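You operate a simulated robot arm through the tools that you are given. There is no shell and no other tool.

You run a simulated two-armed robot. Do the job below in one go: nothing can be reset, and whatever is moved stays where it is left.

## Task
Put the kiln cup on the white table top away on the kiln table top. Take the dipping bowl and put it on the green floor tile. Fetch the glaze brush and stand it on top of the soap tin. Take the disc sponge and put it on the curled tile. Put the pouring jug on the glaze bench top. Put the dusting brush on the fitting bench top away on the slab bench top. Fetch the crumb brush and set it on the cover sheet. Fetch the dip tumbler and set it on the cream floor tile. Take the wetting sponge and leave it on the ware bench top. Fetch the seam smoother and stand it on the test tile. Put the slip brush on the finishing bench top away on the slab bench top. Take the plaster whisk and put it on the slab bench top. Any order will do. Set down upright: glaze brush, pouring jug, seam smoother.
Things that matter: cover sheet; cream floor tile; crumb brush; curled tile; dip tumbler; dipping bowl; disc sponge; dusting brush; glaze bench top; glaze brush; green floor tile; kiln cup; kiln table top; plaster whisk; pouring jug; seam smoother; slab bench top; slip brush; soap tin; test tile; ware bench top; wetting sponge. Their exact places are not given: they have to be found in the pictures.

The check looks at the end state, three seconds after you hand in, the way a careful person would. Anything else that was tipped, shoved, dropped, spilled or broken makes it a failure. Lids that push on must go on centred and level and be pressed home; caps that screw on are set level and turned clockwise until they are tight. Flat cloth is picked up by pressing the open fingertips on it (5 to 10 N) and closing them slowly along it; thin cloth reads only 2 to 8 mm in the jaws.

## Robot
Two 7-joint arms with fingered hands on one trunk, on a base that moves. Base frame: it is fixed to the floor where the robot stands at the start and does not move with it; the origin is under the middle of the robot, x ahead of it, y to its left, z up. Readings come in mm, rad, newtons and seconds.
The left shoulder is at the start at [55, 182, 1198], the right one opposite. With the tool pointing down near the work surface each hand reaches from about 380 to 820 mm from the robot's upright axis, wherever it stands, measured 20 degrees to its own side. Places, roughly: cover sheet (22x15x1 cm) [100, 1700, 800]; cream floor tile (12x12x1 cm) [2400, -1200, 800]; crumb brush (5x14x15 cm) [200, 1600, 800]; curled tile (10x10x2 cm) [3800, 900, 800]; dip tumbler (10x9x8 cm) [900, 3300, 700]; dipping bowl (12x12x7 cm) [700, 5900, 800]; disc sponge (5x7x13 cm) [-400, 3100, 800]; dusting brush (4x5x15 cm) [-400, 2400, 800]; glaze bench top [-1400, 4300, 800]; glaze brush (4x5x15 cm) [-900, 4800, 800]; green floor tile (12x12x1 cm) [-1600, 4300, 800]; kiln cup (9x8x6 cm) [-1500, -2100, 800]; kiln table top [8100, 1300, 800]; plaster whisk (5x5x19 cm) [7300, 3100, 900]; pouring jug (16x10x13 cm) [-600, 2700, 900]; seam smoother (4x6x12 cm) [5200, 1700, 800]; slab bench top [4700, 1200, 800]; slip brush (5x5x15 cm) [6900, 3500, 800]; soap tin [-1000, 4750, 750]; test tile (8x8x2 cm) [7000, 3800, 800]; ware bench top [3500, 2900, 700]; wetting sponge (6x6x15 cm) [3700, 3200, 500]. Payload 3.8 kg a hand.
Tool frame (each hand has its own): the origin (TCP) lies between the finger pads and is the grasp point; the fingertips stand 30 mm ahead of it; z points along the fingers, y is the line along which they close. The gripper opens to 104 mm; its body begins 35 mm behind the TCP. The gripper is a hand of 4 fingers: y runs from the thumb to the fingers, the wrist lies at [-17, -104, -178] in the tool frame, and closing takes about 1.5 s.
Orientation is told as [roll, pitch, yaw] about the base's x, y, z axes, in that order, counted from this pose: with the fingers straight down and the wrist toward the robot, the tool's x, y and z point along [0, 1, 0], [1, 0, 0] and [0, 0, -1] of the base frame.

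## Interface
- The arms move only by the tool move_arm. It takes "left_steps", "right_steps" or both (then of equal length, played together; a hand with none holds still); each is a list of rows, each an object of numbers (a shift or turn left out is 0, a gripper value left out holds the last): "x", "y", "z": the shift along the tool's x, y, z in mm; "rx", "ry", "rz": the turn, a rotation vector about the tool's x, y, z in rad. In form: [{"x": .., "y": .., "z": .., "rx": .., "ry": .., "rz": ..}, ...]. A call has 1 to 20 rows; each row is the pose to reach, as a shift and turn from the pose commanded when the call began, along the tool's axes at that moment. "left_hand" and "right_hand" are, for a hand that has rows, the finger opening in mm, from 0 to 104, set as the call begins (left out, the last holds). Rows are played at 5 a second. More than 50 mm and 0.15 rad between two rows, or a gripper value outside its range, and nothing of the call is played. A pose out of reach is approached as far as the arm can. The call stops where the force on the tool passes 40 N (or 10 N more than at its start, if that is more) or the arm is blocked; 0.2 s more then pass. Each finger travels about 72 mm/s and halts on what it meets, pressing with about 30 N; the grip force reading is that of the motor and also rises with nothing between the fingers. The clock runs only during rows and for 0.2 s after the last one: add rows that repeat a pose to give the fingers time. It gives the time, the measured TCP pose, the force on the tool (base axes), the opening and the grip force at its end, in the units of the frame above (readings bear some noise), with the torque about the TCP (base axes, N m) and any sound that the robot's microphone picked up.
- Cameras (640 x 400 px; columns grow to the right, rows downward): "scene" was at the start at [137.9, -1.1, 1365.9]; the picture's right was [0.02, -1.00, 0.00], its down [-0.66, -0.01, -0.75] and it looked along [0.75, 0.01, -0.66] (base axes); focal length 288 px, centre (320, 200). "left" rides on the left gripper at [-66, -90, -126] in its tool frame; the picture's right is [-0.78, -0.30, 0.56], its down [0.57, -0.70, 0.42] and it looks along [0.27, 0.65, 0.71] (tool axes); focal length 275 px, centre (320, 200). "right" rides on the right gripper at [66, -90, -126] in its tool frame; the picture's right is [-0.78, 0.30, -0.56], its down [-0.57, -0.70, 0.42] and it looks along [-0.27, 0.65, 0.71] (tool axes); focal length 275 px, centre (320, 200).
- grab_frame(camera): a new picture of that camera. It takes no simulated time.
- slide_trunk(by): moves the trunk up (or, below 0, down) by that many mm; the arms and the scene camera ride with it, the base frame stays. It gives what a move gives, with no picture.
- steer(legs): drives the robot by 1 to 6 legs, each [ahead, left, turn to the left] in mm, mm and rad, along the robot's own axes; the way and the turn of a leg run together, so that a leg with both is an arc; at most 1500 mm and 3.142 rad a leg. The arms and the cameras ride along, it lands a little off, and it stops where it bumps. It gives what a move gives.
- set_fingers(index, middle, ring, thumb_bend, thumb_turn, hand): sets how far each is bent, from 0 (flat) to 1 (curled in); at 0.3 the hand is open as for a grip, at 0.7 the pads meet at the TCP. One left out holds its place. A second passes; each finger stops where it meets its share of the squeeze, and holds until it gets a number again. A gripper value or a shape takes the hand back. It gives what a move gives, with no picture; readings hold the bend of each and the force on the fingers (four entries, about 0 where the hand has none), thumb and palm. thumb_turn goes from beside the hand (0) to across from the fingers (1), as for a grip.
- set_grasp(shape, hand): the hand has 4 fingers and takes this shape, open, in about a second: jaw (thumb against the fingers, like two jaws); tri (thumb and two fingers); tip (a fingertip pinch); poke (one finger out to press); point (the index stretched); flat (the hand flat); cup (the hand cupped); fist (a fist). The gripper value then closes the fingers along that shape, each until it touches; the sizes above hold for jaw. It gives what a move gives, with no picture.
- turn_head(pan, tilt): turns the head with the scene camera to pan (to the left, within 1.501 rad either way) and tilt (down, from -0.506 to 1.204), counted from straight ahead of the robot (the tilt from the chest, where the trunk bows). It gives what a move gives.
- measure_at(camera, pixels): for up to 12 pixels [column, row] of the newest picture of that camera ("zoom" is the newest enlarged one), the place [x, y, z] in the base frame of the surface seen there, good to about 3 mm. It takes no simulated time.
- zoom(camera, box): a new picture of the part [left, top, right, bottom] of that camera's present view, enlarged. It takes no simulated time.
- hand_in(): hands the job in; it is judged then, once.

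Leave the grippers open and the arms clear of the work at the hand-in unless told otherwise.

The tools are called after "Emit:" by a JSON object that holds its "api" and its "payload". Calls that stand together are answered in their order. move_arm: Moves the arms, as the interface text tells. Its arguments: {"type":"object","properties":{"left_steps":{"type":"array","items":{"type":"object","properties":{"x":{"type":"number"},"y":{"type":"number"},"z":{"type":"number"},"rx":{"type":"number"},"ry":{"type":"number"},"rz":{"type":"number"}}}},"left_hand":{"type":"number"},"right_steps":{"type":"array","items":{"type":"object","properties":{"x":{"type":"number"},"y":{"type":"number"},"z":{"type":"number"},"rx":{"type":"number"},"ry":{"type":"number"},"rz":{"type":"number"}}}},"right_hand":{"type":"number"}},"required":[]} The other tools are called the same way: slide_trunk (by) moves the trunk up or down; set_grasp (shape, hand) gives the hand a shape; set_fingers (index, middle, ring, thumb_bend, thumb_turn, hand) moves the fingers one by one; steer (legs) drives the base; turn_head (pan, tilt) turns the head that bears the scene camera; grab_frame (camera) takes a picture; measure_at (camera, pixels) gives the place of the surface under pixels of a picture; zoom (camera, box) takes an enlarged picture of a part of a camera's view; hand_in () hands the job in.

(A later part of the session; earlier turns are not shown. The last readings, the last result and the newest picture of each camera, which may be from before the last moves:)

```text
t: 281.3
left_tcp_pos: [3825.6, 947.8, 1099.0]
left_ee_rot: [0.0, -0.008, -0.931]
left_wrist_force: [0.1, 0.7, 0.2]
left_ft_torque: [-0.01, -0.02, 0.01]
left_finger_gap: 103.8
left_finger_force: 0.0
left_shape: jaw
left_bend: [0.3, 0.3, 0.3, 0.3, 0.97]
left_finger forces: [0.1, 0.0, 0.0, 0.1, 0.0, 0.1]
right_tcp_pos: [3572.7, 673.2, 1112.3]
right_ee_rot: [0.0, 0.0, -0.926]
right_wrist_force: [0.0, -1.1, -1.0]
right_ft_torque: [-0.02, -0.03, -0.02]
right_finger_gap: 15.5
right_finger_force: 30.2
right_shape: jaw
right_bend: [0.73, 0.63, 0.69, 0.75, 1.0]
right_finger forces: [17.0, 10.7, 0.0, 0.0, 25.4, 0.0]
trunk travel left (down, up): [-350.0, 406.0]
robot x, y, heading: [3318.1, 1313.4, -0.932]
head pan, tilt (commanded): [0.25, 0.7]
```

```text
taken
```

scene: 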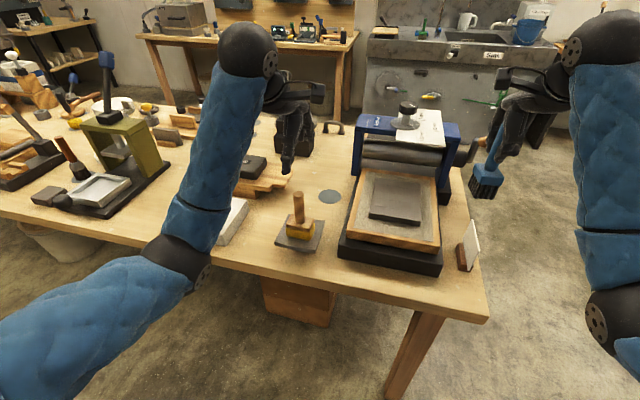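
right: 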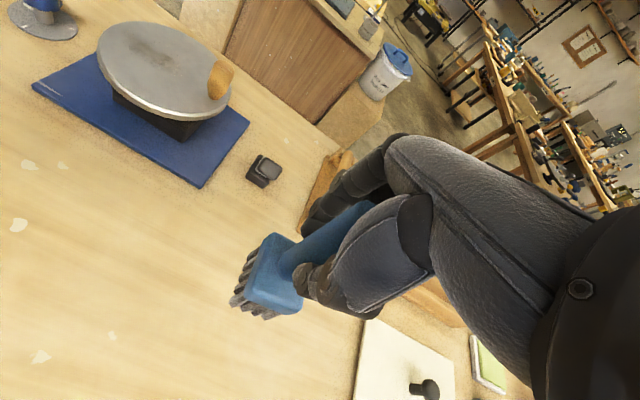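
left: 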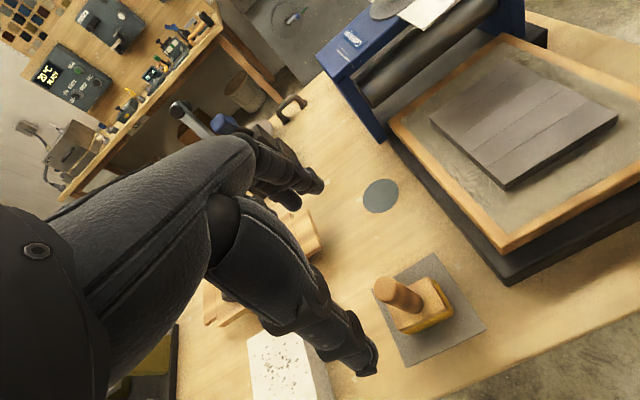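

The sponge rests on the curled tile. Now a free spot for the dusting brush on this bench: zooming and measuring around the grey disc.

Emit:
{"api": "zoom", "payload": {"camera": "scene", "box": [240, 120, 500, 330]}}

Emit:
{"api": "measure_at", "payload": {"camera": "scene", "pixels": [[330, 196], [290, 185], [320, 215], [343, 235], [322, 224], [355, 190], [350, 150], [310, 200], [340, 280], [420, 300], [460, 230], [455, 180]]}}

```text
1.90 times, centred on (370, 225) of scene
```

zoom: 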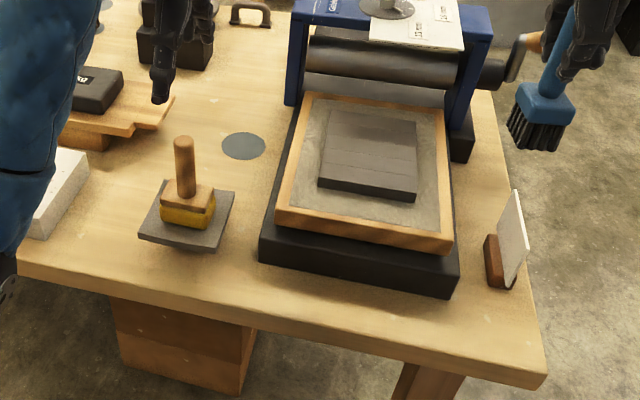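

```text
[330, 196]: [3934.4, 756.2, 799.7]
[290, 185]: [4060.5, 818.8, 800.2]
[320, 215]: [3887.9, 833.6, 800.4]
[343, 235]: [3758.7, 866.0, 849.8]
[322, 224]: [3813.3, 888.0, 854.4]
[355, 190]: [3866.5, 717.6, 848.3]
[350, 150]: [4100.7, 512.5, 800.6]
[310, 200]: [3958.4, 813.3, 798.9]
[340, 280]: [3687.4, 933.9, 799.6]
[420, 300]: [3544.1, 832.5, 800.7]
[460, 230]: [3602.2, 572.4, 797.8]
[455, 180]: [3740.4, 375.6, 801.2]
```

A good spot is about (3953,852). To reach it with the right hand I must shift ~380 mm left; checking the heights of the tall tools on that side first.

Emit:
{"api": "measure_at", "payload": {"camera": "scene", "pixels": [[107, 58], [105, 90], [120, 135], [60, 150], [30, 110], [75, 165], [15, 60], [150, 110], [190, 100]]}}

Emit:
{"api": "turn_head", "payload": {"pan": 0.8, "tilt": 0.6}}

Emit:
{"api": "grab_frame", "payload": {"camera": "scene"}}

```text
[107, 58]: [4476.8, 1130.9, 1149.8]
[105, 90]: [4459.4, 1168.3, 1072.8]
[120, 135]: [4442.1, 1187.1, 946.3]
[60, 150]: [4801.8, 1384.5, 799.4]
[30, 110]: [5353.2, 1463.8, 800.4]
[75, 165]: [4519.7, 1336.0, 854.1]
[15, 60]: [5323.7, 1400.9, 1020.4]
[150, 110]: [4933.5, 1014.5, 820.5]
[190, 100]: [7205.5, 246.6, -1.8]
```

```text
t: 282.2
left_tcp_pos: [3825.1, 946.5, 1097.5]
left_ee_rot: [-0.003, -0.009, -0.933]
left_wrist_force: [-0.1, 0.1, 0.0]
left_ft_torque: [-0.02, -0.01, 0.0]
left_finger_gap: 103.8
left_finger_force: 0.1
left_shape: jaw
left_bend: [0.3, 0.3, 0.3, 0.3, 0.97]
left_finger forces: [0.0, 0.1, 0.1, 0.0, 0.1, 0.1]
right_tcp_pos: [3572.8, 671.7, 1112.4]
right_ee_rot: [-0.001, 0.002, -0.926]
right_wrist_force: [-0.8, 0.1, -1.3]
right_ft_torque: [-0.04, 0.04, 0.0]
right_finger_gap: 15.2
right_finger_force: 30.2
right_shape: jaw
right_bend: [0.73, 0.63, 0.69, 0.75, 1.0]
right_finger forces: [16.9, 10.8, 0.0, 0.0, 25.5, 0.0]
trunk travel left (down, up): [-350.0, 406.0]
robot x, y, heading: [3323.1, 1312.9, -0.927]
head pan, tilt (commanded): [0.799, 0.6]
```

```text
taken
```

scene: 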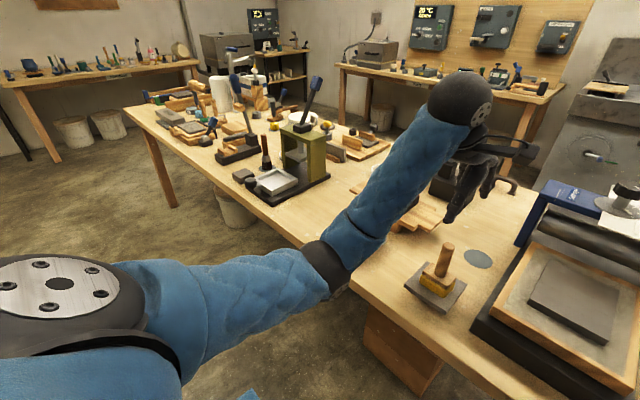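

The tall vise handle (top z 1150) is at (4477,1131), safely left of where my left hand would end up. Pulling the left hand back 90 mm and shifting 380 mm left, 50 mm forward.

Emit:
{"api": "move_arm", "payload": {"left_steps": [{"y": -45}, {"y": -90}]}}

Emit:
{"api": "steer", "payload": {"legs": [[0, 380, 0], [50, 0, 0]]}}

Emit:
{"api": "turn_head", "payload": {"pan": -0.2, "tilt": 0.7}}

Emit:
{"api": "grab_frame", "payload": {"camera": "scene"}}

Emit:
{"api": "grab_frame", "payload": {"camera": "right"}}

```text
t: 282.8
left_tcp_pos: [3771.3, 1020.3, 1096.8]
left_ee_rot: [-0.001, -0.007, -0.931]
left_wrist_force: [-0.5, -0.3, -0.8]
left_ft_torque: [0.0, -0.03, 0.02]
left_finger_gap: 103.7
left_finger_force: 0.1
left_shape: jaw
left_bend: [0.3, 0.3, 0.3, 0.3, 0.97]
left_finger forces: [0.1, 0.1, 0.0, 0.1, 0.0, 0.0]
right_tcp_pos: [3572.6, 671.8, 1112.4]
right_ee_rot: [0.001, 0.0, -0.928]
right_wrist_force: [0.0, -0.6, -1.6]
right_ft_torque: [-0.02, -0.01, 0.0]
right_finger_gap: 15.5
right_finger_force: 30.3
right_shape: jaw
right_bend: [0.73, 0.63, 0.69, 0.75, 1.0]
right_finger forces: [17.0, 10.7, 0.1, 0.0, 25.4, 0.0]
trunk travel left (down, up): [-350.0, 406.0]
robot x, y, heading: [3321.4, 1312.3, -0.933]
head pan, tilt (commanded): [0.799, 0.6]
```

```text
t: 285.8
left_tcp_pos: [4108.9, 1209.2, 1096.8]
left_ee_rot: [-0.002, -0.007, -0.928]
left_wrist_force: [-0.2, 0.2, -0.2]
left_ft_torque: [0.02, 0.05, 0.0]
left_finger_gap: 103.7
left_finger_force: 0.0
left_shape: jaw
left_bend: [0.3, 0.3, 0.3, 0.3, 0.97]
left_finger forces: [0.0, 0.1, 0.0, 0.1, 0.0, 0.0]
right_tcp_pos: [3911.2, 859.8, 1110.7]
right_ee_rot: [0.001, 0.002, -0.925]
right_wrist_force: [0.8, -0.2, -1.8]
right_ft_torque: [0.03, -0.02, -0.01]
right_finger_gap: 15.5
right_finger_force: 30.6
right_shape: jaw
right_bend: [0.73, 0.63, 0.69, 0.75, 1.0]
right_finger forces: [16.9, 10.7, 0.0, 0.1, 25.3, 0.0]
trunk travel left (down, up): [-350.0, 406.0]
robot x, y, heading: [3651.5, 1502.9, -0.926]
head pan, tilt (commanded): [0.799, 0.6]
```

```text
t: 287.0
left_tcp_pos: [4106.6, 1209.5, 1098.1]
left_ee_rot: [-0.002, -0.009, -0.927]
left_wrist_force: [-0.3, 0.1, -0.1]
left_ft_torque: [-0.01, -0.03, -0.01]
left_finger_gap: 103.6
left_finger_force: 0.0
left_shape: jaw
left_bend: [0.3, 0.3, 0.3, 0.3, 0.97]
left_finger forces: [0.0, 0.0, 0.1, 0.0, 0.0, 0.0]
right_tcp_pos: [3909.7, 861.6, 1112.0]
right_ee_rot: [0.0, 0.002, -0.925]
right_wrist_force: [0.2, -0.2, -1.5]
right_ft_torque: [0.01, -0.03, 0.0]
right_finger_gap: 15.1
right_finger_force: 30.2
right_shape: jaw
right_bend: [0.73, 0.63, 0.69, 0.75, 1.0]
right_finger forces: [17.0, 10.7, 0.1, 0.0, 25.4, 0.0]
trunk travel left (down, up): [-350.0, 406.0]
robot x, y, heading: [3659.2, 1501.1, -0.92]
head pan, tilt (commanded): [-0.201, 0.7]
```

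```text
taken
```

scene: 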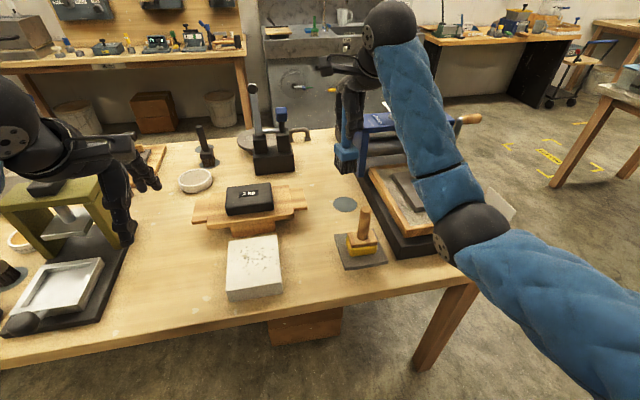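

```text
taken
```

right: 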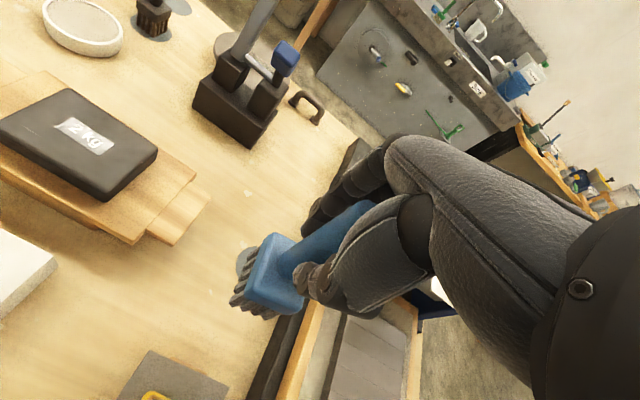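

Emit:
{"api": "measure_at", "payload": {"camera": "scene", "pixels": [[322, 222], [318, 240], [315, 185], [308, 205], [335, 235], [285, 240], [325, 170], [270, 215]]}}

```text
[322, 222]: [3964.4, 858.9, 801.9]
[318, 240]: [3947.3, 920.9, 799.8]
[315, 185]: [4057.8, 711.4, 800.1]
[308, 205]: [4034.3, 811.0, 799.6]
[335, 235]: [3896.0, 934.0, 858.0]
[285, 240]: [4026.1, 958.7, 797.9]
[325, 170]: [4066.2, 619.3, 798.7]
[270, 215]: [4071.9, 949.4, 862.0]
```

Spot (3966,860) is clear all round. Moving the brush over it and lowering.

Emit:
{"api": "move_arm", "payload": {"right_steps": [{"x": 23, "y": 17}, {"x": 46, "y": 35}, {"x": 46, "y": 35, "z": 45}, {"x": 46, "y": 35, "z": 90}, {"x": 46, "y": 35, "z": 135}, {"x": 46, "y": 35, "z": 175}, {"x": 46, "y": 35, "z": 190}]}}

Emit:
{"api": "grab_frame", "payload": {"camera": "right"}}

Emit:
{"api": "move_arm", "payload": {"right_steps": [{"z": 4}, {"z": 7}, {"z": 9}, {"z": 10}, {"z": 11}, {"z": 11}]}}

```text
t: 288.6
left_tcp_pos: [4106.5, 1210.4, 1099.1]
left_ee_rot: [-0.003, -0.01, -0.929]
left_wrist_force: [0.0, -0.3, -0.3]
left_ft_torque: [-0.01, 0.0, -0.06]
left_finger_gap: 103.7
left_finger_force: 0.0
left_shape: jaw
left_bend: [0.3, 0.3, 0.3, 0.3, 0.97]
left_finger forces: [0.0, 0.0, 0.1, 0.1, 0.1, 0.0]
right_tcp_pos: [3965.8, 861.7, 921.1]
right_ee_rot: [-0.001, 0.0, -0.924]
right_wrist_force: [0.1, -0.1, -1.6]
right_ft_torque: [0.0, 0.03, 0.02]
right_finger_gap: 15.0
right_finger_force: 30.3
right_shape: jaw
right_bend: [0.73, 0.63, 0.69, 0.75, 1.0]
right_finger forces: [17.2, 11.0, 0.0, 0.0, 25.3, 0.0]
trunk travel left (down, up): [-350.0, 406.0]
robot x, y, heading: [3651.7, 1505.6, -0.93]
head pan, tilt (commanded): [-0.201, 0.7]
```

```text
taken
```

right: 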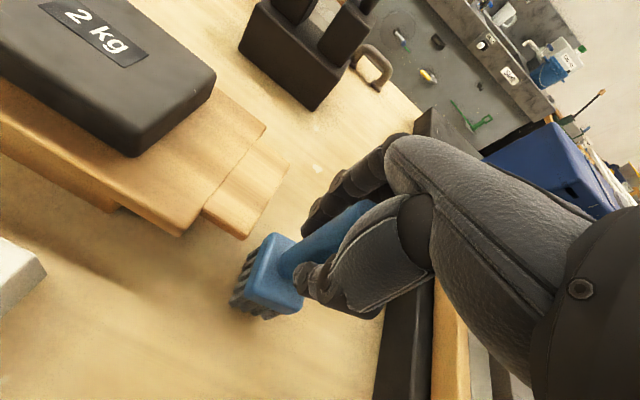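

```text
t: 290.0
left_tcp_pos: [4107.3, 1211.5, 1098.5]
left_ee_rot: [-0.002, -0.009, -0.928]
left_wrist_force: [0.6, 0.6, 0.0]
left_ft_torque: [-0.03, -0.02, 0.0]
left_finger_gap: 103.5
left_finger_force: 0.0
left_shape: jaw
left_bend: [0.3, 0.3, 0.3, 0.3, 0.97]
left_finger forces: [0.0, 0.1, 0.0, 0.1, 0.0, 0.0]
right_tcp_pos: [3966.8, 861.6, 911.6]
right_ee_rot: [0.0, -0.001, -0.924]
right_wrist_force: [-0.4, 0.5, -0.1]
right_ft_torque: [0.01, -0.01, -0.01]
right_finger_gap: 15.4
right_finger_force: 30.3
right_shape: jaw
right_bend: [0.73, 0.63, 0.69, 0.75, 1.0]
right_finger forces: [17.1, 11.1, 0.0, 0.0, 25.6, 0.1]
trunk travel left (down, up): [-350.0, 406.0]
robot x, y, heading: [3656.3, 1500.2, -0.925]
head pan, tilt (commanded): [-0.201, 0.7]
```

Emit:
{"api": "move_arm", "payload": {"right_steps": [{"z": 1}, {"z": 1}]}}

Emit:
{"api": "move_arm", "payload": {"right_steps": [{}, {}, {}, {}, {}, {}, {}, {}], "right_hand": 104}}

Emit:
{"api": "move_arm", "payload": {"right_steps": [{"z": -30}, {"z": -70}, {"z": -115}, {"z": -160}, {"z": -200}]}}

Emit:
{"api": "grab_frame", "payload": {"camera": "right"}}

Emit:
{"api": "grab_frame", "payload": {"camera": "scene"}}

```text
t: 290.6
left_tcp_pos: [4108.3, 1210.8, 1098.8]
left_ee_rot: [-0.002, -0.008, -0.929]
left_wrist_force: [-0.2, -0.3, 0.0]
left_ft_torque: [0.01, 0.01, 0.02]
left_finger_gap: 103.9
left_finger_force: 0.0
left_shape: jaw
left_bend: [0.3, 0.3, 0.3, 0.3, 0.97]
left_finger forces: [0.0, 0.0, 0.0, 0.1, 0.0, 0.0]
right_tcp_pos: [3967.4, 862.1, 911.7]
right_ee_rot: [-0.001, 0.0, -0.923]
right_wrist_force: [-0.4, 0.8, 2.7]
right_ft_torque: [-0.02, -0.04, 0.02]
right_finger_gap: 15.2
right_finger_force: 30.5
right_shape: jaw
right_bend: [0.73, 0.63, 0.69, 0.75, 1.0]
right_finger forces: [17.2, 11.1, 0.1, 0.0, 26.3, 0.0]
trunk travel left (down, up): [-350.0, 406.0]
robot x, y, heading: [3653.0, 1505.9, -0.925]
head pan, tilt (commanded): [-0.201, 0.7]
```

```text
t: 292.4
left_tcp_pos: [4107.5, 1209.4, 1099.0]
left_ee_rot: [-0.001, -0.008, -0.928]
left_wrist_force: [-0.4, -0.9, 0.3]
left_ft_torque: [-0.01, 0.01, 0.04]
left_finger_gap: 104.0
left_finger_force: 0.1
left_shape: jaw
left_bend: [0.3, 0.3, 0.3, 0.3, 0.97]
left_finger forces: [0.0, 0.0, 0.1, 0.1, 0.0, 0.1]
right_tcp_pos: [3966.2, 861.9, 910.4]
right_ee_rot: [0.0, 0.001, -0.925]
right_wrist_force: [0.4, 0.4, 0.3]
right_ft_torque: [-0.01, 0.03, -0.01]
right_finger_gap: 103.6
right_finger_force: 0.0
right_shape: jaw
right_bend: [0.3, 0.3, 0.3, 0.3, 0.97]
right_finger forces: [0.0, 0.0, 0.0, 0.0, 0.0, 0.0]
trunk travel left (down, up): [-350.0, 406.0]
robot x, y, heading: [3652.6, 1505.6, -0.925]
head pan, tilt (commanded): [-0.201, 0.7]
```

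```text
t: 293.6
left_tcp_pos: [4106.9, 1210.7, 1098.3]
left_ee_rot: [-0.001, -0.008, -0.93]
left_wrist_force: [0.7, -1.4, -1.0]
left_ft_torque: [-0.02, 0.01, 0.0]
left_finger_gap: 103.7
left_finger_force: 0.0
left_shape: jaw
left_bend: [0.3, 0.3, 0.3, 0.3, 0.97]
left_finger forces: [0.1, 0.0, 0.1, 0.0, 0.0, 0.0]
right_tcp_pos: [3966.1, 861.3, 1111.3]
right_ee_rot: [-0.001, 0.0, -0.926]
right_wrist_force: [0.6, 0.7, 0.5]
right_ft_torque: [0.0, 0.02, -0.01]
right_finger_gap: 103.6
right_finger_force: 0.0
right_shape: jaw
right_bend: [0.3, 0.3, 0.3, 0.3, 0.97]
right_finger forces: [0.0, 0.1, 0.1, 0.1, 0.1, 0.1]
trunk travel left (down, up): [-350.0, 406.0]
robot x, y, heading: [3657.2, 1504.8, -0.932]
head pan, tilt (commanded): [-0.201, 0.7]
```

```text
taken
```

right: 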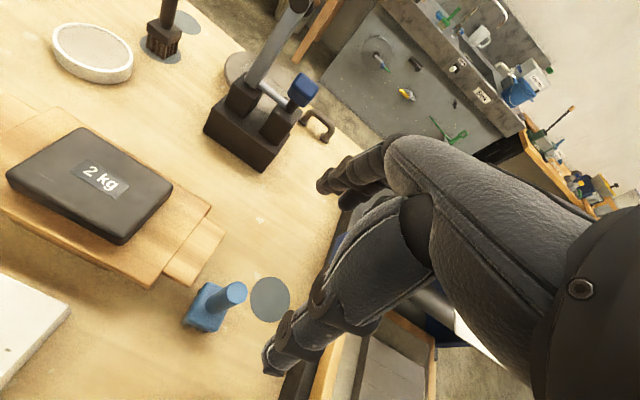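

```text
taken
```

scene: 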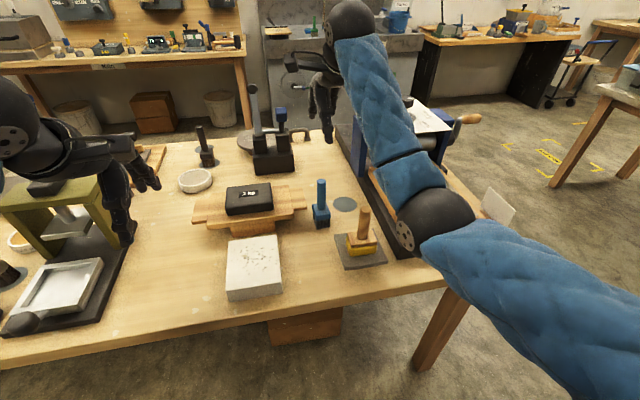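

Dusting brush stands on the slab bench. Next the wetting sponge near the ware bench, behind me. Retracting the right arm, backing up and turning around.

Emit:
{"api": "move_arm", "payload": {"right_steps": [{"x": -25, "y": -40}, {"x": -50, "y": -80}, {"x": -75, "y": -120}, {"x": -85, "y": -136}]}}

Emit:
{"api": "steer", "payload": {"legs": [[-200, 0, 0], [0, 0, 3.1]]}}

Emit:
{"api": "turn_head", "payload": {"pan": 0.0, "tilt": 0.5}}

Emit:
{"api": "grab_frame", "payload": {"camera": "scene"}}

```text
t: 294.6
left_tcp_pos: [4107.9, 1211.3, 1098.8]
left_ee_rot: [-0.003, -0.008, -0.929]
left_wrist_force: [1.2, 0.6, 0.4]
left_ft_torque: [-0.02, 0.04, -0.02]
left_finger_gap: 103.8
left_finger_force: 0.0
left_shape: jaw
left_bend: [0.3, 0.3, 0.3, 0.3, 0.97]
left_finger forces: [0.0, 0.0, 0.0, 0.0, 0.1, 0.1]
right_tcp_pos: [3817.9, 919.7, 1110.7]
right_ee_rot: [-0.002, 0.0, -0.922]
right_wrist_force: [0.1, 0.1, 0.2]
right_ft_torque: [0.01, 0.02, 0.02]
right_finger_gap: 103.7
right_finger_force: 0.0
right_shape: jaw
right_bend: [0.3, 0.3, 0.3, 0.3, 0.97]
right_finger forces: [0.0, 0.1, 0.1, 0.0, 0.1, 0.1]
trunk travel left (down, up): [-350.0, 406.0]
robot x, y, heading: [3654.7, 1497.6, -0.927]
head pan, tilt (commanded): [-0.201, 0.7]
```

```text
t: 303.5
left_tcp_pos: [3089.8, 1968.5, 1097.4]
left_ee_rot: [-0.002, -0.007, 2.183]
left_wrist_force: [1.0, -0.1, -0.1]
left_ft_torque: [0.02, 0.01, -0.01]
left_finger_gap: 103.8
left_finger_force: 0.0
left_shape: jaw
left_bend: [0.3, 0.3, 0.3, 0.3, 0.97]
left_finger forces: [0.0, 0.1, 0.1, 0.0, 0.0, 0.0]
right_tcp_pos: [3389.0, 2251.8, 1111.3]
right_ee_rot: [-0.001, 0.001, 2.188]
right_wrist_force: [-0.7, 1.0, 0.7]
right_ft_torque: [-0.01, 0.03, 0.02]
right_finger_gap: 103.9
right_finger_force: 0.0
right_shape: jaw
right_bend: [0.3, 0.3, 0.3, 0.3, 0.97]
right_finger forces: [0.0, 0.0, 0.0, 0.1, 0.1, 0.1]
trunk travel left (down, up): [-350.0, 406.0]
robot x, y, heading: [3534.9, 1662.2, 2.19]
head pan, tilt (commanded): [-0.201, 0.7]
```

```text
t: 304.2
left_tcp_pos: [3090.2, 1968.2, 1098.2]
left_ee_rot: [0.0, -0.009, 2.183]
left_wrist_force: [-0.6, 0.7, -0.3]
left_ft_torque: [0.02, 0.0, 0.03]
left_finger_gap: 103.5
left_finger_force: 0.1
left_shape: jaw
left_bend: [0.3, 0.3, 0.3, 0.3, 0.97]
left_finger forces: [0.0, 0.0, 0.0, 0.0, 0.0, 0.0]
right_tcp_pos: [3390.5, 2251.9, 1110.6]
right_ee_rot: [0.002, 0.002, 2.185]
right_wrist_force: [0.0, 0.2, 0.0]
right_ft_torque: [-0.03, -0.01, -0.02]
right_finger_gap: 103.7
right_finger_force: 0.1
right_shape: jaw
right_bend: [0.3, 0.3, 0.3, 0.3, 0.97]
right_finger forces: [0.0, 0.1, 0.0, 0.1, 0.0, 0.1]
trunk travel left (down, up): [-350.0, 406.0]
robot x, y, heading: [3531.1, 1659.9, 2.188]
head pan, tilt (commanded): [0.0, 0.499]
```

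```text
taken
```

scene: 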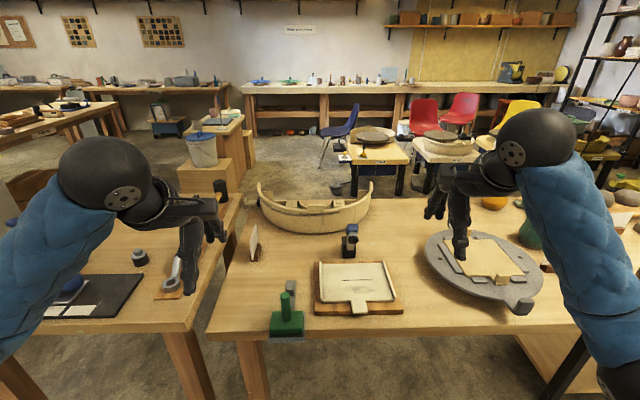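

Two tables ahead. Measuring edges and looking for the wetting sponge near (3700,3200,500).

Emit:
{"api": "measure_at", "payload": {"camera": "scene", "pixels": [[210, 330], [300, 338], [480, 330], [287, 320], [360, 285], [315, 210], [470, 270], [375, 155], [440, 150], [395, 215], [150, 325], [245, 270]]}}

Emit:
{"api": "turn_head", "payload": {"pan": -0.6, "tilt": 0.5}}

Emit:
{"api": "grab_frame", "payload": {"camera": "scene"}}

```text
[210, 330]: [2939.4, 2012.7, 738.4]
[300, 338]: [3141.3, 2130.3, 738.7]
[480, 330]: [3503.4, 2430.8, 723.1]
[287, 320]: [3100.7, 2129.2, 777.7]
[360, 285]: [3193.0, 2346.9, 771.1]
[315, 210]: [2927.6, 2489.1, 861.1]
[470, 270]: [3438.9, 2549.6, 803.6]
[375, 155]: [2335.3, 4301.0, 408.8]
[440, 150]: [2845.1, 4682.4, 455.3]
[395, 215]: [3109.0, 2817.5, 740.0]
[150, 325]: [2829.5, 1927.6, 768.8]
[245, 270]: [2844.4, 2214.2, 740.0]
```

```text
t: 305.2
left_tcp_pos: [3090.6, 1969.0, 1097.4]
left_ee_rot: [-0.002, -0.007, 2.183]
left_wrist_force: [0.3, 0.0, 0.3]
left_ft_torque: [-0.06, 0.02, 0.02]
left_finger_gap: 104.0
left_finger_force: 0.1
left_shape: jaw
left_bend: [0.3, 0.3, 0.3, 0.3, 0.97]
left_finger forces: [0.0, 0.1, 0.0, 0.0, 0.0, 0.0]
right_tcp_pos: [3390.7, 2250.7, 1110.7]
right_ee_rot: [0.001, 0.002, 2.187]
right_wrist_force: [0.0, -0.1, 0.1]
right_ft_torque: [0.01, -0.01, 0.02]
right_finger_gap: 103.5
right_finger_force: 0.0
right_shape: jaw
right_bend: [0.3, 0.3, 0.3, 0.3, 0.97]
right_finger forces: [0.0, 0.1, 0.0, 0.0, 0.1, 0.1]
trunk travel left (down, up): [-350.0, 406.0]
robot x, y, heading: [3534.0, 1665.6, 2.184]
head pan, tilt (commanded): [-0.6, 0.499]
```

```text
taken
```

scene: 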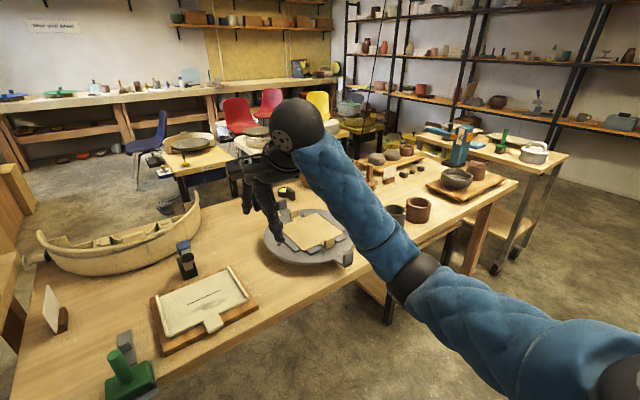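

Emit:
{"api": "measure_at", "payload": {"camera": "scene", "pixels": [[515, 183], [375, 285], [390, 305], [430, 245], [455, 178], [505, 255], [560, 150], [420, 210], [395, 212], [440, 130], [300, 230], [520, 210]]}}

Emit:
{"api": "zoom", "payload": {"camera": "scene", "box": [340, 110, 600, 320]}}

```text
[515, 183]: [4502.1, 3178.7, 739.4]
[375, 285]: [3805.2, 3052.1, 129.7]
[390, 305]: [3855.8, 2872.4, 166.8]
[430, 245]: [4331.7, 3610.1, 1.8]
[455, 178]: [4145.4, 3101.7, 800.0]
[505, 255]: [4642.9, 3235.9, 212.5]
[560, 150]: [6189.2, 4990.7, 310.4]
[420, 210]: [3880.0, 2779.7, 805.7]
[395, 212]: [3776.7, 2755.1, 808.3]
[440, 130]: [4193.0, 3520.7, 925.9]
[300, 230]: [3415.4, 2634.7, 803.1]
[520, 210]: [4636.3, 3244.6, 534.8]
```

```text
1.90 times, centred on (470, 215) of scene
```

zoom: 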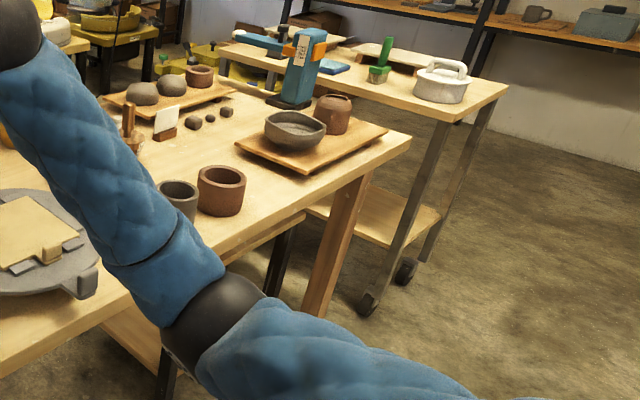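

The ware bench is the z≈740 table from (2939,2012) to (4502,3179). The sponge (z≈500) must be on something lower behind/under it. Driving along to be opposite and looking.

Emit:
{"api": "steer", "payload": {"legs": [[0, 0, 0.03], [100, -1000, 0]]}}

Emit:
{"api": "turn_head", "payload": {"pan": 0.0, "tilt": 0.6}}

Emit:
{"api": "grab_frame", "payload": {"camera": "scene"}}

Emit:
{"api": "grab_frame", "payload": {"camera": "left"}}

```text
t: 310.9
left_tcp_pos: [3818.7, 2639.7, 1097.9]
left_ee_rot: [0.0, -0.007, 2.222]
left_wrist_force: [0.4, 0.3, 0.3]
left_ft_torque: [-0.03, 0.0, -0.02]
left_finger_gap: 104.0
left_finger_force: 0.1
left_shape: jaw
left_bend: [0.3, 0.3, 0.3, 0.3, 0.97]
left_finger forces: [0.1, 0.0, 0.1, 0.0, 0.1, 0.0]
right_tcp_pos: [4107.7, 2932.2, 1110.8]
right_ee_rot: [0.0, 0.003, 2.226]
right_wrist_force: [0.4, -0.2, 0.1]
right_ft_torque: [0.01, 0.04, -0.02]
right_finger_gap: 103.9
right_finger_force: 0.0
right_shape: jaw
right_bend: [0.3, 0.3, 0.3, 0.3, 0.97]
right_finger forces: [0.0, 0.0, 0.0, 0.0, 0.0, 0.0]
trunk travel left (down, up): [-350.0, 406.0]
robot x, y, heading: [4274.9, 2349.6, 2.23]
head pan, tilt (commanded): [-0.6, 0.499]
```

```text
t: 311.9
left_tcp_pos: [3818.3, 2638.4, 1097.5]
left_ee_rot: [0.0, -0.009, 2.223]
left_wrist_force: [0.2, -1.1, -0.2]
left_ft_torque: [-0.03, 0.01, 0.01]
left_finger_gap: 103.9
left_finger_force: 0.0
left_shape: jaw
left_bend: [0.3, 0.3, 0.3, 0.3, 0.97]
left_finger forces: [0.0, 0.0, 0.1, 0.1, 0.0, 0.0]
right_tcp_pos: [4106.2, 2932.8, 1112.0]
right_ee_rot: [-0.001, 0.003, 2.227]
right_wrist_force: [0.5, -0.1, 0.1]
right_ft_torque: [0.03, 0.01, -0.02]
right_finger_gap: 103.8
right_finger_force: 0.0
right_shape: jaw
right_bend: [0.3, 0.3, 0.3, 0.3, 0.97]
right_finger forces: [0.1, 0.1, 0.0, 0.1, 0.0, 0.1]
trunk travel left (down, up): [-350.0, 406.0]
robot x, y, heading: [4278.9, 2351.2, 2.222]
head pan, tilt (commanded): [0.0, 0.6]
```

```text
taken
```

scene: 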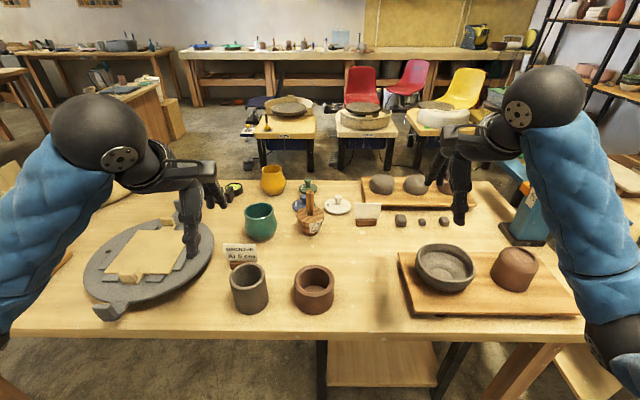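

```text
taken
```

left: 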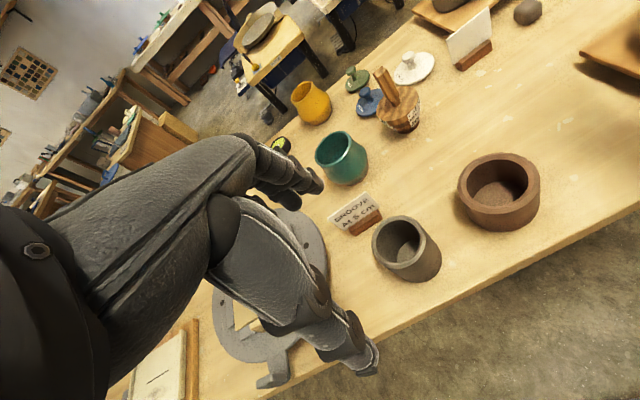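

There's a lower shelf visible under the bench at (380,360). Lowering the trunk (arms stay above: fingertips would be at ~z 750, so first I'll raise the hands) – rather, I'll back off 400 mm first so the arms clear the bench, then lower to look underneath.

Emit:
{"api": "measure_at", "payload": {"camera": "scene", "pixels": [[380, 360], [335, 350], [430, 350], [320, 385], [455, 365], [570, 370], [380, 380], [320, 330], [290, 180], [312, 225]]}}

Emit:
{"api": "steer", "payload": {"legs": [[-400, 0, 0]]}}

Emit:
{"api": "slide_trunk", "payload": {"by": -350}}

Emit:
{"api": "turn_head", "payload": {"pan": 0.0, "tilt": 0.3}}

Emit:
{"api": "grab_frame", "payload": {"camera": "scene"}}

```text
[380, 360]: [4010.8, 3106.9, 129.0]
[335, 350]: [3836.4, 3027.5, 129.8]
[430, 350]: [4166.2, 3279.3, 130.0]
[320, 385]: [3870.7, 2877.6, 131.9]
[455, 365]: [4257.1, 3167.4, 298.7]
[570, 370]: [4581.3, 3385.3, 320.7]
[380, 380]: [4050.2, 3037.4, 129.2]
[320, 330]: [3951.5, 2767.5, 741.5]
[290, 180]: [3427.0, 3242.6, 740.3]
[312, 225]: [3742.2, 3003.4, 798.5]
```

```text
t: 314.4
left_tcp_pos: [4063.4, 2319.9, 1099.7]
left_ee_rot: [-0.002, -0.009, 2.221]
left_wrist_force: [-0.3, -0.6, 0.1]
left_ft_torque: [0.0, 0.01, -0.01]
left_finger_gap: 103.5
left_finger_force: 0.1
left_shape: jaw
left_bend: [0.3, 0.3, 0.3, 0.3, 0.97]
left_finger forces: [0.0, 0.0, 0.0, 0.0, 0.0, 0.0]
right_tcp_pos: [4352.5, 2612.9, 1112.6]
right_ee_rot: [0.0, -0.001, 2.226]
right_wrist_force: [0.1, 0.0, 0.5]
right_ft_torque: [0.01, 0.01, -0.01]
right_finger_gap: 103.4
right_finger_force: 0.1
right_shape: jaw
right_bend: [0.3, 0.3, 0.3, 0.3, 0.97]
right_finger forces: [0.0, 0.0, 0.1, 0.0, 0.0, 0.1]
trunk travel left (down, up): [-350.0, 406.0]
robot x, y, heading: [4519.1, 2029.2, 2.224]
head pan, tilt (commanded): [0.0, 0.6]
```

```text
t: 317.8
left_tcp_pos: [4051.8, 2334.8, 721.7]
left_ee_rot: [-0.001, 0.07, 2.222]
left_wrist_force: [-0.3, 0.3, 0.2]
left_ft_torque: [-0.01, 0.0, 0.02]
left_finger_gap: 103.9
left_finger_force: 0.0
left_shape: jaw
left_bend: [0.3, 0.3, 0.3, 0.3, 0.97]
left_finger forces: [0.1, 0.1, 0.1, 0.0, 0.0, 0.0]
right_tcp_pos: [4350.8, 2613.2, 761.6]
right_ee_rot: [0.0, 0.001, 2.226]
right_wrist_force: [-0.2, -0.2, -0.3]
right_ft_torque: [-0.01, 0.0, 0.02]
right_finger_gap: 103.8
right_finger_force: 0.0
right_shape: jaw
right_bend: [0.3, 0.3, 0.3, 0.3, 0.97]
right_finger forces: [0.1, 0.1, 0.1, 0.0, 0.1, 0.0]
trunk travel left (down, up): [0.0, 756.0]
robot x, y, heading: [4519.3, 2029.9, 2.222]
head pan, tilt (commanded): [0.0, 0.6]
```

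```text
t: 318.6
left_tcp_pos: [4052.6, 2333.4, 720.9]
left_ee_rot: [-0.003, 0.069, 2.222]
left_wrist_force: [-0.1, -0.7, -0.6]
left_ft_torque: [0.04, 0.0, 0.02]
left_finger_gap: 103.7
left_finger_force: 0.0
left_shape: jaw
left_bend: [0.3, 0.3, 0.3, 0.3, 0.97]
left_finger forces: [0.0, 0.0, 0.0, 0.1, 0.1, 0.0]
right_tcp_pos: [4350.5, 2615.1, 760.1]
right_ee_rot: [0.001, 0.002, 2.226]
right_wrist_force: [-0.2, -0.5, 0.5]
right_ft_torque: [-0.04, 0.0, 0.02]
right_finger_gap: 103.6
right_finger_force: 0.0
right_shape: jaw
right_bend: [0.3, 0.3, 0.3, 0.3, 0.97]
right_finger forces: [0.0, 0.1, 0.0, 0.0, 0.0, 0.1]
trunk travel left (down, up): [0.0, 756.0]
robot x, y, heading: [4514.0, 2031.5, 2.228]
head pan, tilt (commanded): [0.0, 0.3]
```

```text
taken
```

scene: 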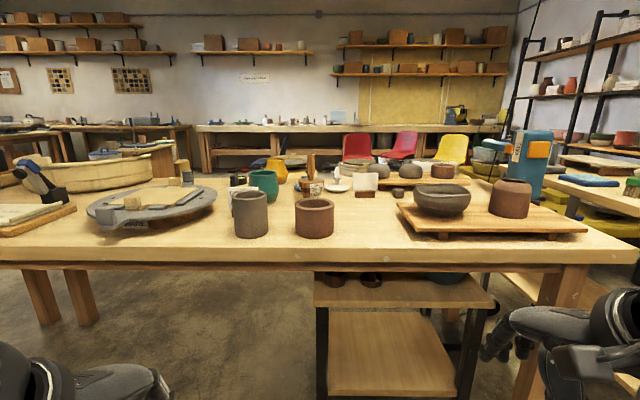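

A low two-tier table stands under/behind the ware bench. Measuring and zooming on it.

Emit:
{"api": "zoom", "payload": {"camera": "scene", "box": [290, 230, 520, 370]}}

Emit:
{"api": "measure_at", "payload": {"camera": "scene", "pixels": [[400, 292], [340, 290], [480, 292], [330, 278], [372, 278], [440, 278], [400, 345], [325, 305], [462, 310], [500, 175], [250, 180]]}}

```text
2.78 times, centred on (405, 300) of scene
```

zoom: 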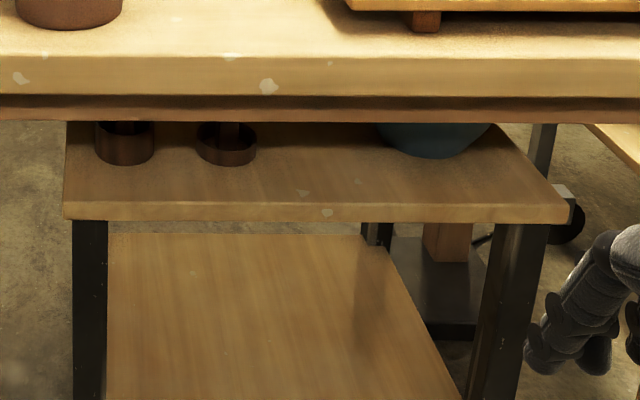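

```text
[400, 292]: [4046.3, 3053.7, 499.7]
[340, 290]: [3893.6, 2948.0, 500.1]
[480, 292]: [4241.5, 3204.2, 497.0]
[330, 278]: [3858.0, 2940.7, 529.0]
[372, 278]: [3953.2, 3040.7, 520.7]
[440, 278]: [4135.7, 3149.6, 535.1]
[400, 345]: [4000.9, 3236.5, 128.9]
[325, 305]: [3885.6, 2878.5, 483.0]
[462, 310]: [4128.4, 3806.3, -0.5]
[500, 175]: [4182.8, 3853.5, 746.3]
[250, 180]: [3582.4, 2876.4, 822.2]
```

The low table (top z=500) is under the ware bench; the sponge at ~(3700,3200) sits on it, so I probably have to reach it from behind the ware bench. Raising the trunk again and looking at the right end for a way around.

Emit:
{"api": "slide_trunk", "payload": {"by": 350}}

Emit:
{"api": "steer", "payload": {"legs": [[0, -700, 0]]}}

Emit:
{"api": "turn_head", "payload": {"pan": 0.0, "tilt": 0.35}}

Emit:
{"api": "grab_frame", "payload": {"camera": "scene"}}

```text
t: 322.0
left_tcp_pos: [4052.3, 2333.4, 1071.0]
left_ee_rot: [0.0, 0.071, 2.22]
left_wrist_force: [0.5, 0.7, -0.3]
left_ft_torque: [0.04, 0.02, 0.01]
left_finger_gap: 103.9
left_finger_force: 0.1
left_shape: jaw
left_bend: [0.3, 0.3, 0.3, 0.3, 0.97]
left_finger forces: [0.1, 0.0, 0.1, 0.0, 0.0, 0.0]
right_tcp_pos: [4350.8, 2615.0, 1109.6]
right_ee_rot: [0.0, 0.001, 2.224]
right_wrist_force: [0.0, -0.1, -0.6]
right_ft_torque: [0.02, 0.01, -0.02]
right_finger_gap: 103.7
right_finger_force: 0.1
right_shape: jaw
right_bend: [0.3, 0.3, 0.3, 0.3, 0.97]
right_finger forces: [0.1, 0.1, 0.0, 0.0, 0.1, 0.0]
trunk travel left (down, up): [-350.0, 406.0]
robot x, y, heading: [4515.5, 2033.2, 2.227]
head pan, tilt (commanded): [0.0, 0.3]
```

```text
t: 325.8
left_tcp_pos: [4608.2, 2759.9, 1072.4]
left_ee_rot: [0.002, 0.07, 2.218]
left_wrist_force: [-1.0, 0.5, -0.4]
left_ft_torque: [-0.01, 0.02, 0.0]
left_finger_gap: 103.8
left_finger_force: 0.0
left_shape: jaw
left_bend: [0.3, 0.3, 0.3, 0.3, 0.97]
left_finger forces: [0.1, 0.0, 0.0, 0.1, 0.0, 0.0]
right_tcp_pos: [4909.7, 3040.6, 1109.9]
right_ee_rot: [-0.002, 0.003, 2.222]
right_wrist_force: [0.5, -0.6, -0.5]
right_ft_torque: [-0.03, -0.01, 0.03]
right_finger_gap: 103.7
right_finger_force: 0.0
right_shape: jaw
right_bend: [0.3, 0.3, 0.3, 0.3, 0.97]
right_finger forces: [0.1, 0.1, 0.0, 0.0, 0.1, 0.1]
trunk travel left (down, up): [-350.0, 406.0]
robot x, y, heading: [5072.5, 2450.9, 2.218]
head pan, tilt (commanded): [0.0, 0.3]
```

```text
t: 326.4
left_tcp_pos: [4607.7, 2759.8, 1071.6]
left_ee_rot: [-0.002, 0.071, 2.219]
left_wrist_force: [0.4, 0.0, 0.1]
left_ft_torque: [0.05, -0.03, -0.02]
left_finger_gap: 103.7
left_finger_force: 0.1
left_shape: jaw
left_bend: [0.3, 0.3, 0.3, 0.3, 0.97]
left_finger forces: [0.0, 0.1, 0.0, 0.0, 0.0, 0.0]
right_tcp_pos: [4907.4, 3039.1, 1110.6]
right_ee_rot: [0.001, 0.002, 2.222]
right_wrist_force: [0.4, 0.6, -0.1]
right_ft_torque: [0.01, -0.01, -0.01]
right_finger_gap: 103.7
right_finger_force: 0.0
right_shape: jaw
right_bend: [0.3, 0.3, 0.3, 0.3, 0.97]
right_finger forces: [0.0, 0.0, 0.0, 0.1, 0.0, 0.0]
trunk travel left (down, up): [-350.0, 406.0]
robot x, y, heading: [5073.5, 2454.1, 2.216]
head pan, tilt (commanded): [0.0, 0.351]
```

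```text
taken
```

scene: 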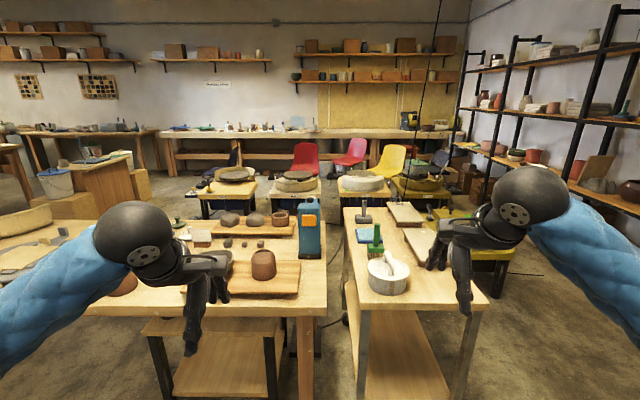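

Emit:
{"api": "measure_at", "payload": {"camera": "scene", "pixels": [[346, 285], [488, 303], [345, 208], [440, 205], [508, 250], [500, 290], [325, 300], [322, 215], [195, 205], [255, 205], [310, 205], [378, 205]]}}

Emit:
{"api": "zoom", "payload": {"camera": "scene", "box": [320, 150, 560, 310]}}

Emit:
{"api": "zoom", "payload": {"camera": "scene", "box": [100, 290, 340, 400]}}

```text
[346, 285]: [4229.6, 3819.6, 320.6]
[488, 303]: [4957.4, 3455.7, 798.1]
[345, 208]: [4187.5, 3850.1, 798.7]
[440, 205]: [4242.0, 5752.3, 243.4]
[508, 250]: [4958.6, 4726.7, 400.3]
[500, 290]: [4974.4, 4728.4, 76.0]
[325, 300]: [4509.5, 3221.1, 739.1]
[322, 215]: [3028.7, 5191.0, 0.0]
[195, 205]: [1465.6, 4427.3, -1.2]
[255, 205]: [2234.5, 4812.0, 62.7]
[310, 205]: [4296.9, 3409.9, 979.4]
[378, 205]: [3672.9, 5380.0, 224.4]
```

```text
2.50 times, centred on (440, 230) of scene
```

zoom: 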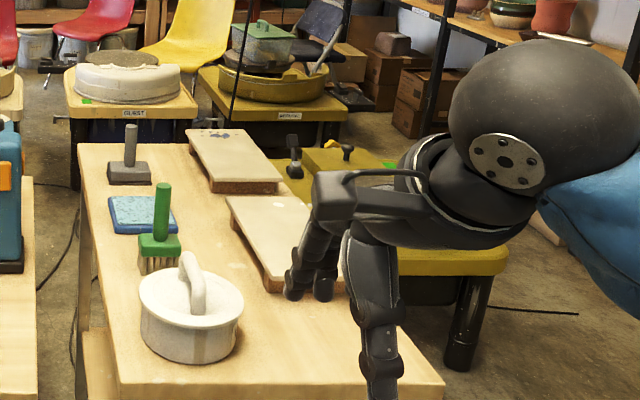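

```text
2.67 times, centred on (220, 345) of scene
```

zoom: 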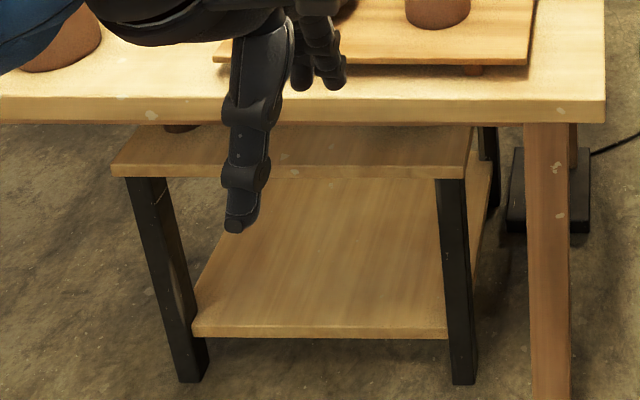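

Behind the trolley table there's a wide aisle (wheel tables are ~1.7 m further). I'd go right around the trolley. Looking right to check that way.

Emit:
{"api": "turn_head", "payload": {"pan": -0.8, "tilt": 0.4}}

Emit:
{"api": "grab_frame", "payload": {"camera": "scene"}}

Emit:
{"api": "measure_at", "payload": {"camera": "scene", "pixels": [[50, 260], [100, 250], [200, 240], [300, 230], [150, 190], [250, 180], [350, 200], [450, 180], [550, 190], [400, 260], [500, 260], [320, 170]]}}

```text
t: 327.6
left_tcp_pos: [4607.7, 2759.9, 1073.1]
left_ee_rot: [-0.002, 0.069, 2.217]
left_wrist_force: [-0.5, 0.5, -0.1]
left_ft_torque: [-0.03, 0.0, -0.03]
left_finger_gap: 103.7
left_finger_force: 0.0
left_shape: jaw
left_bend: [0.3, 0.3, 0.3, 0.3, 0.97]
left_finger forces: [0.1, 0.0, 0.0, 0.1, 0.0, 0.0]
right_tcp_pos: [4907.5, 3038.9, 1110.4]
right_ee_rot: [0.0, 0.003, 2.221]
right_wrist_force: [-0.2, -0.3, 0.1]
right_ft_torque: [-0.01, 0.01, -0.01]
right_finger_gap: 103.8
right_finger_force: 0.2
right_shape: jaw
right_bend: [0.3, 0.3, 0.3, 0.3, 0.97]
right_finger forces: [0.1, 0.1, 0.0, 0.0, 0.0, 0.0]
trunk travel left (down, up): [-350.0, 406.0]
robot x, y, heading: [5077.1, 2451.4, 2.222]
head pan, tilt (commanded): [-0.799, 0.4]
```

```text
taken
```

scene: 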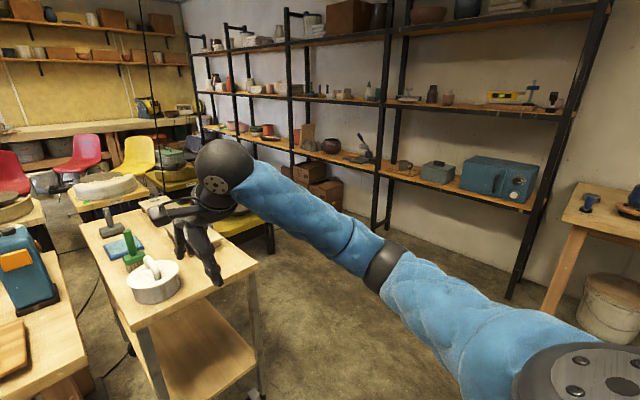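

```text
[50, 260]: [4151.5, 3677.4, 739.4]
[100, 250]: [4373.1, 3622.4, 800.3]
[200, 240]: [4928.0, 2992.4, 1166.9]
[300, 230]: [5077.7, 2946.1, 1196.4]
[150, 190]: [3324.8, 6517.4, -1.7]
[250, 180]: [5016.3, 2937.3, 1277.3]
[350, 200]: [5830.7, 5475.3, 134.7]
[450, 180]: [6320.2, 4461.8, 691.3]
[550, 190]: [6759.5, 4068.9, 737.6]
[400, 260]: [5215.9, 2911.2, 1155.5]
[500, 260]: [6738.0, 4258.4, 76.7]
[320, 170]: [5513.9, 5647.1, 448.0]
```

The corridor between the trolley and the shelving is ~1.3 m wide. Driving around the trolley's right side.

Emit:
{"api": "steer", "payload": {"legs": [[129, -819, 0], [897, -306, 0]]}}

Emit:
{"api": "turn_head", "payload": {"pan": 0.5, "tilt": 0.5}}

Emit:
{"api": "grab_frame", "payload": {"camera": "scene"}}

```text
t: 336.5
left_tcp_pos: [4881.9, 4254.2, 1072.1]
left_ee_rot: [-0.001, 0.07, 2.217]
left_wrist_force: [0.2, -0.1, -0.7]
left_ft_torque: [0.0, 0.04, -0.03]
left_finger_gap: 103.5
left_finger_force: 0.0
left_shape: jaw
left_bend: [0.3, 0.3, 0.3, 0.3, 0.97]
left_finger forces: [0.0, 0.0, 0.0, 0.1, 0.0, 0.1]
right_tcp_pos: [5181.0, 4531.2, 1111.2]
right_ee_rot: [0.0, 0.002, 2.22]
right_wrist_force: [-0.7, -0.2, -0.1]
right_ft_torque: [-0.05, -0.03, 0.0]
right_finger_gap: 103.7
right_finger_force: 0.1
right_shape: jaw
right_bend: [0.3, 0.3, 0.3, 0.3, 0.97]
right_finger forces: [0.1, 0.0, 0.1, 0.1, 0.0, 0.1]
trunk travel left (down, up): [-350.0, 406.0]
robot x, y, heading: [5344.0, 3943.4, 2.217]
head pan, tilt (commanded): [-0.799, 0.4]
```

```text
t: 338.0
left_tcp_pos: [4881.0, 4253.6, 1071.7]
left_ee_rot: [-0.002, 0.071, 2.214]
left_wrist_force: [0.6, 0.0, 0.6]
left_ft_torque: [-0.04, -0.02, 0.0]
left_finger_gap: 103.9
left_finger_force: 0.1
left_shape: jaw
left_bend: [0.3, 0.3, 0.3, 0.3, 0.97]
left_finger forces: [0.1, 0.0, 0.0, 0.0, 0.0, 0.1]
right_tcp_pos: [5181.5, 4531.3, 1112.0]
right_ee_rot: [0.001, 0.002, 2.217]
right_wrist_force: [0.1, 0.4, 0.3]
right_ft_torque: [0.01, 0.04, 0.0]
right_finger_gap: 103.7
right_finger_force: 0.2
right_shape: jaw
right_bend: [0.3, 0.3, 0.3, 0.3, 0.97]
right_finger forces: [0.0, 0.0, 0.0, 0.0, 0.1, 0.0]
trunk travel left (down, up): [-350.0, 406.0]
robot x, y, heading: [5345.5, 3944.1, 2.219]
head pan, tilt (commanded): [0.499, 0.499]
```

```text
taken
```

scene: 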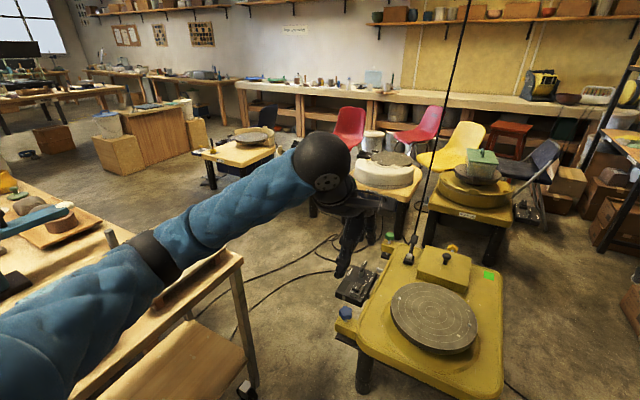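

Emit:
{"api": "measure_at", "payload": {"camera": "scene", "pixels": [[252, 385], [242, 262], [340, 298], [345, 315], [365, 385], [362, 345], [300, 330], [300, 280], [385, 240], [250, 230], [212, 185], [230, 245]]}}

```text
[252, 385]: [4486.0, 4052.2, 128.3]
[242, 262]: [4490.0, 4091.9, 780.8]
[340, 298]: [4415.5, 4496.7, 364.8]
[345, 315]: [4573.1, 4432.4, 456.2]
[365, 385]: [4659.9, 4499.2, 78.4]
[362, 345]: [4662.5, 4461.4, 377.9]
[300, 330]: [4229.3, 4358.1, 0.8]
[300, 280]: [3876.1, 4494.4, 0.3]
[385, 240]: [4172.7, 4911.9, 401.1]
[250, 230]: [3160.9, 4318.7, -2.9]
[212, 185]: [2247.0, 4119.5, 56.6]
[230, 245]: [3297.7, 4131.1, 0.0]
```

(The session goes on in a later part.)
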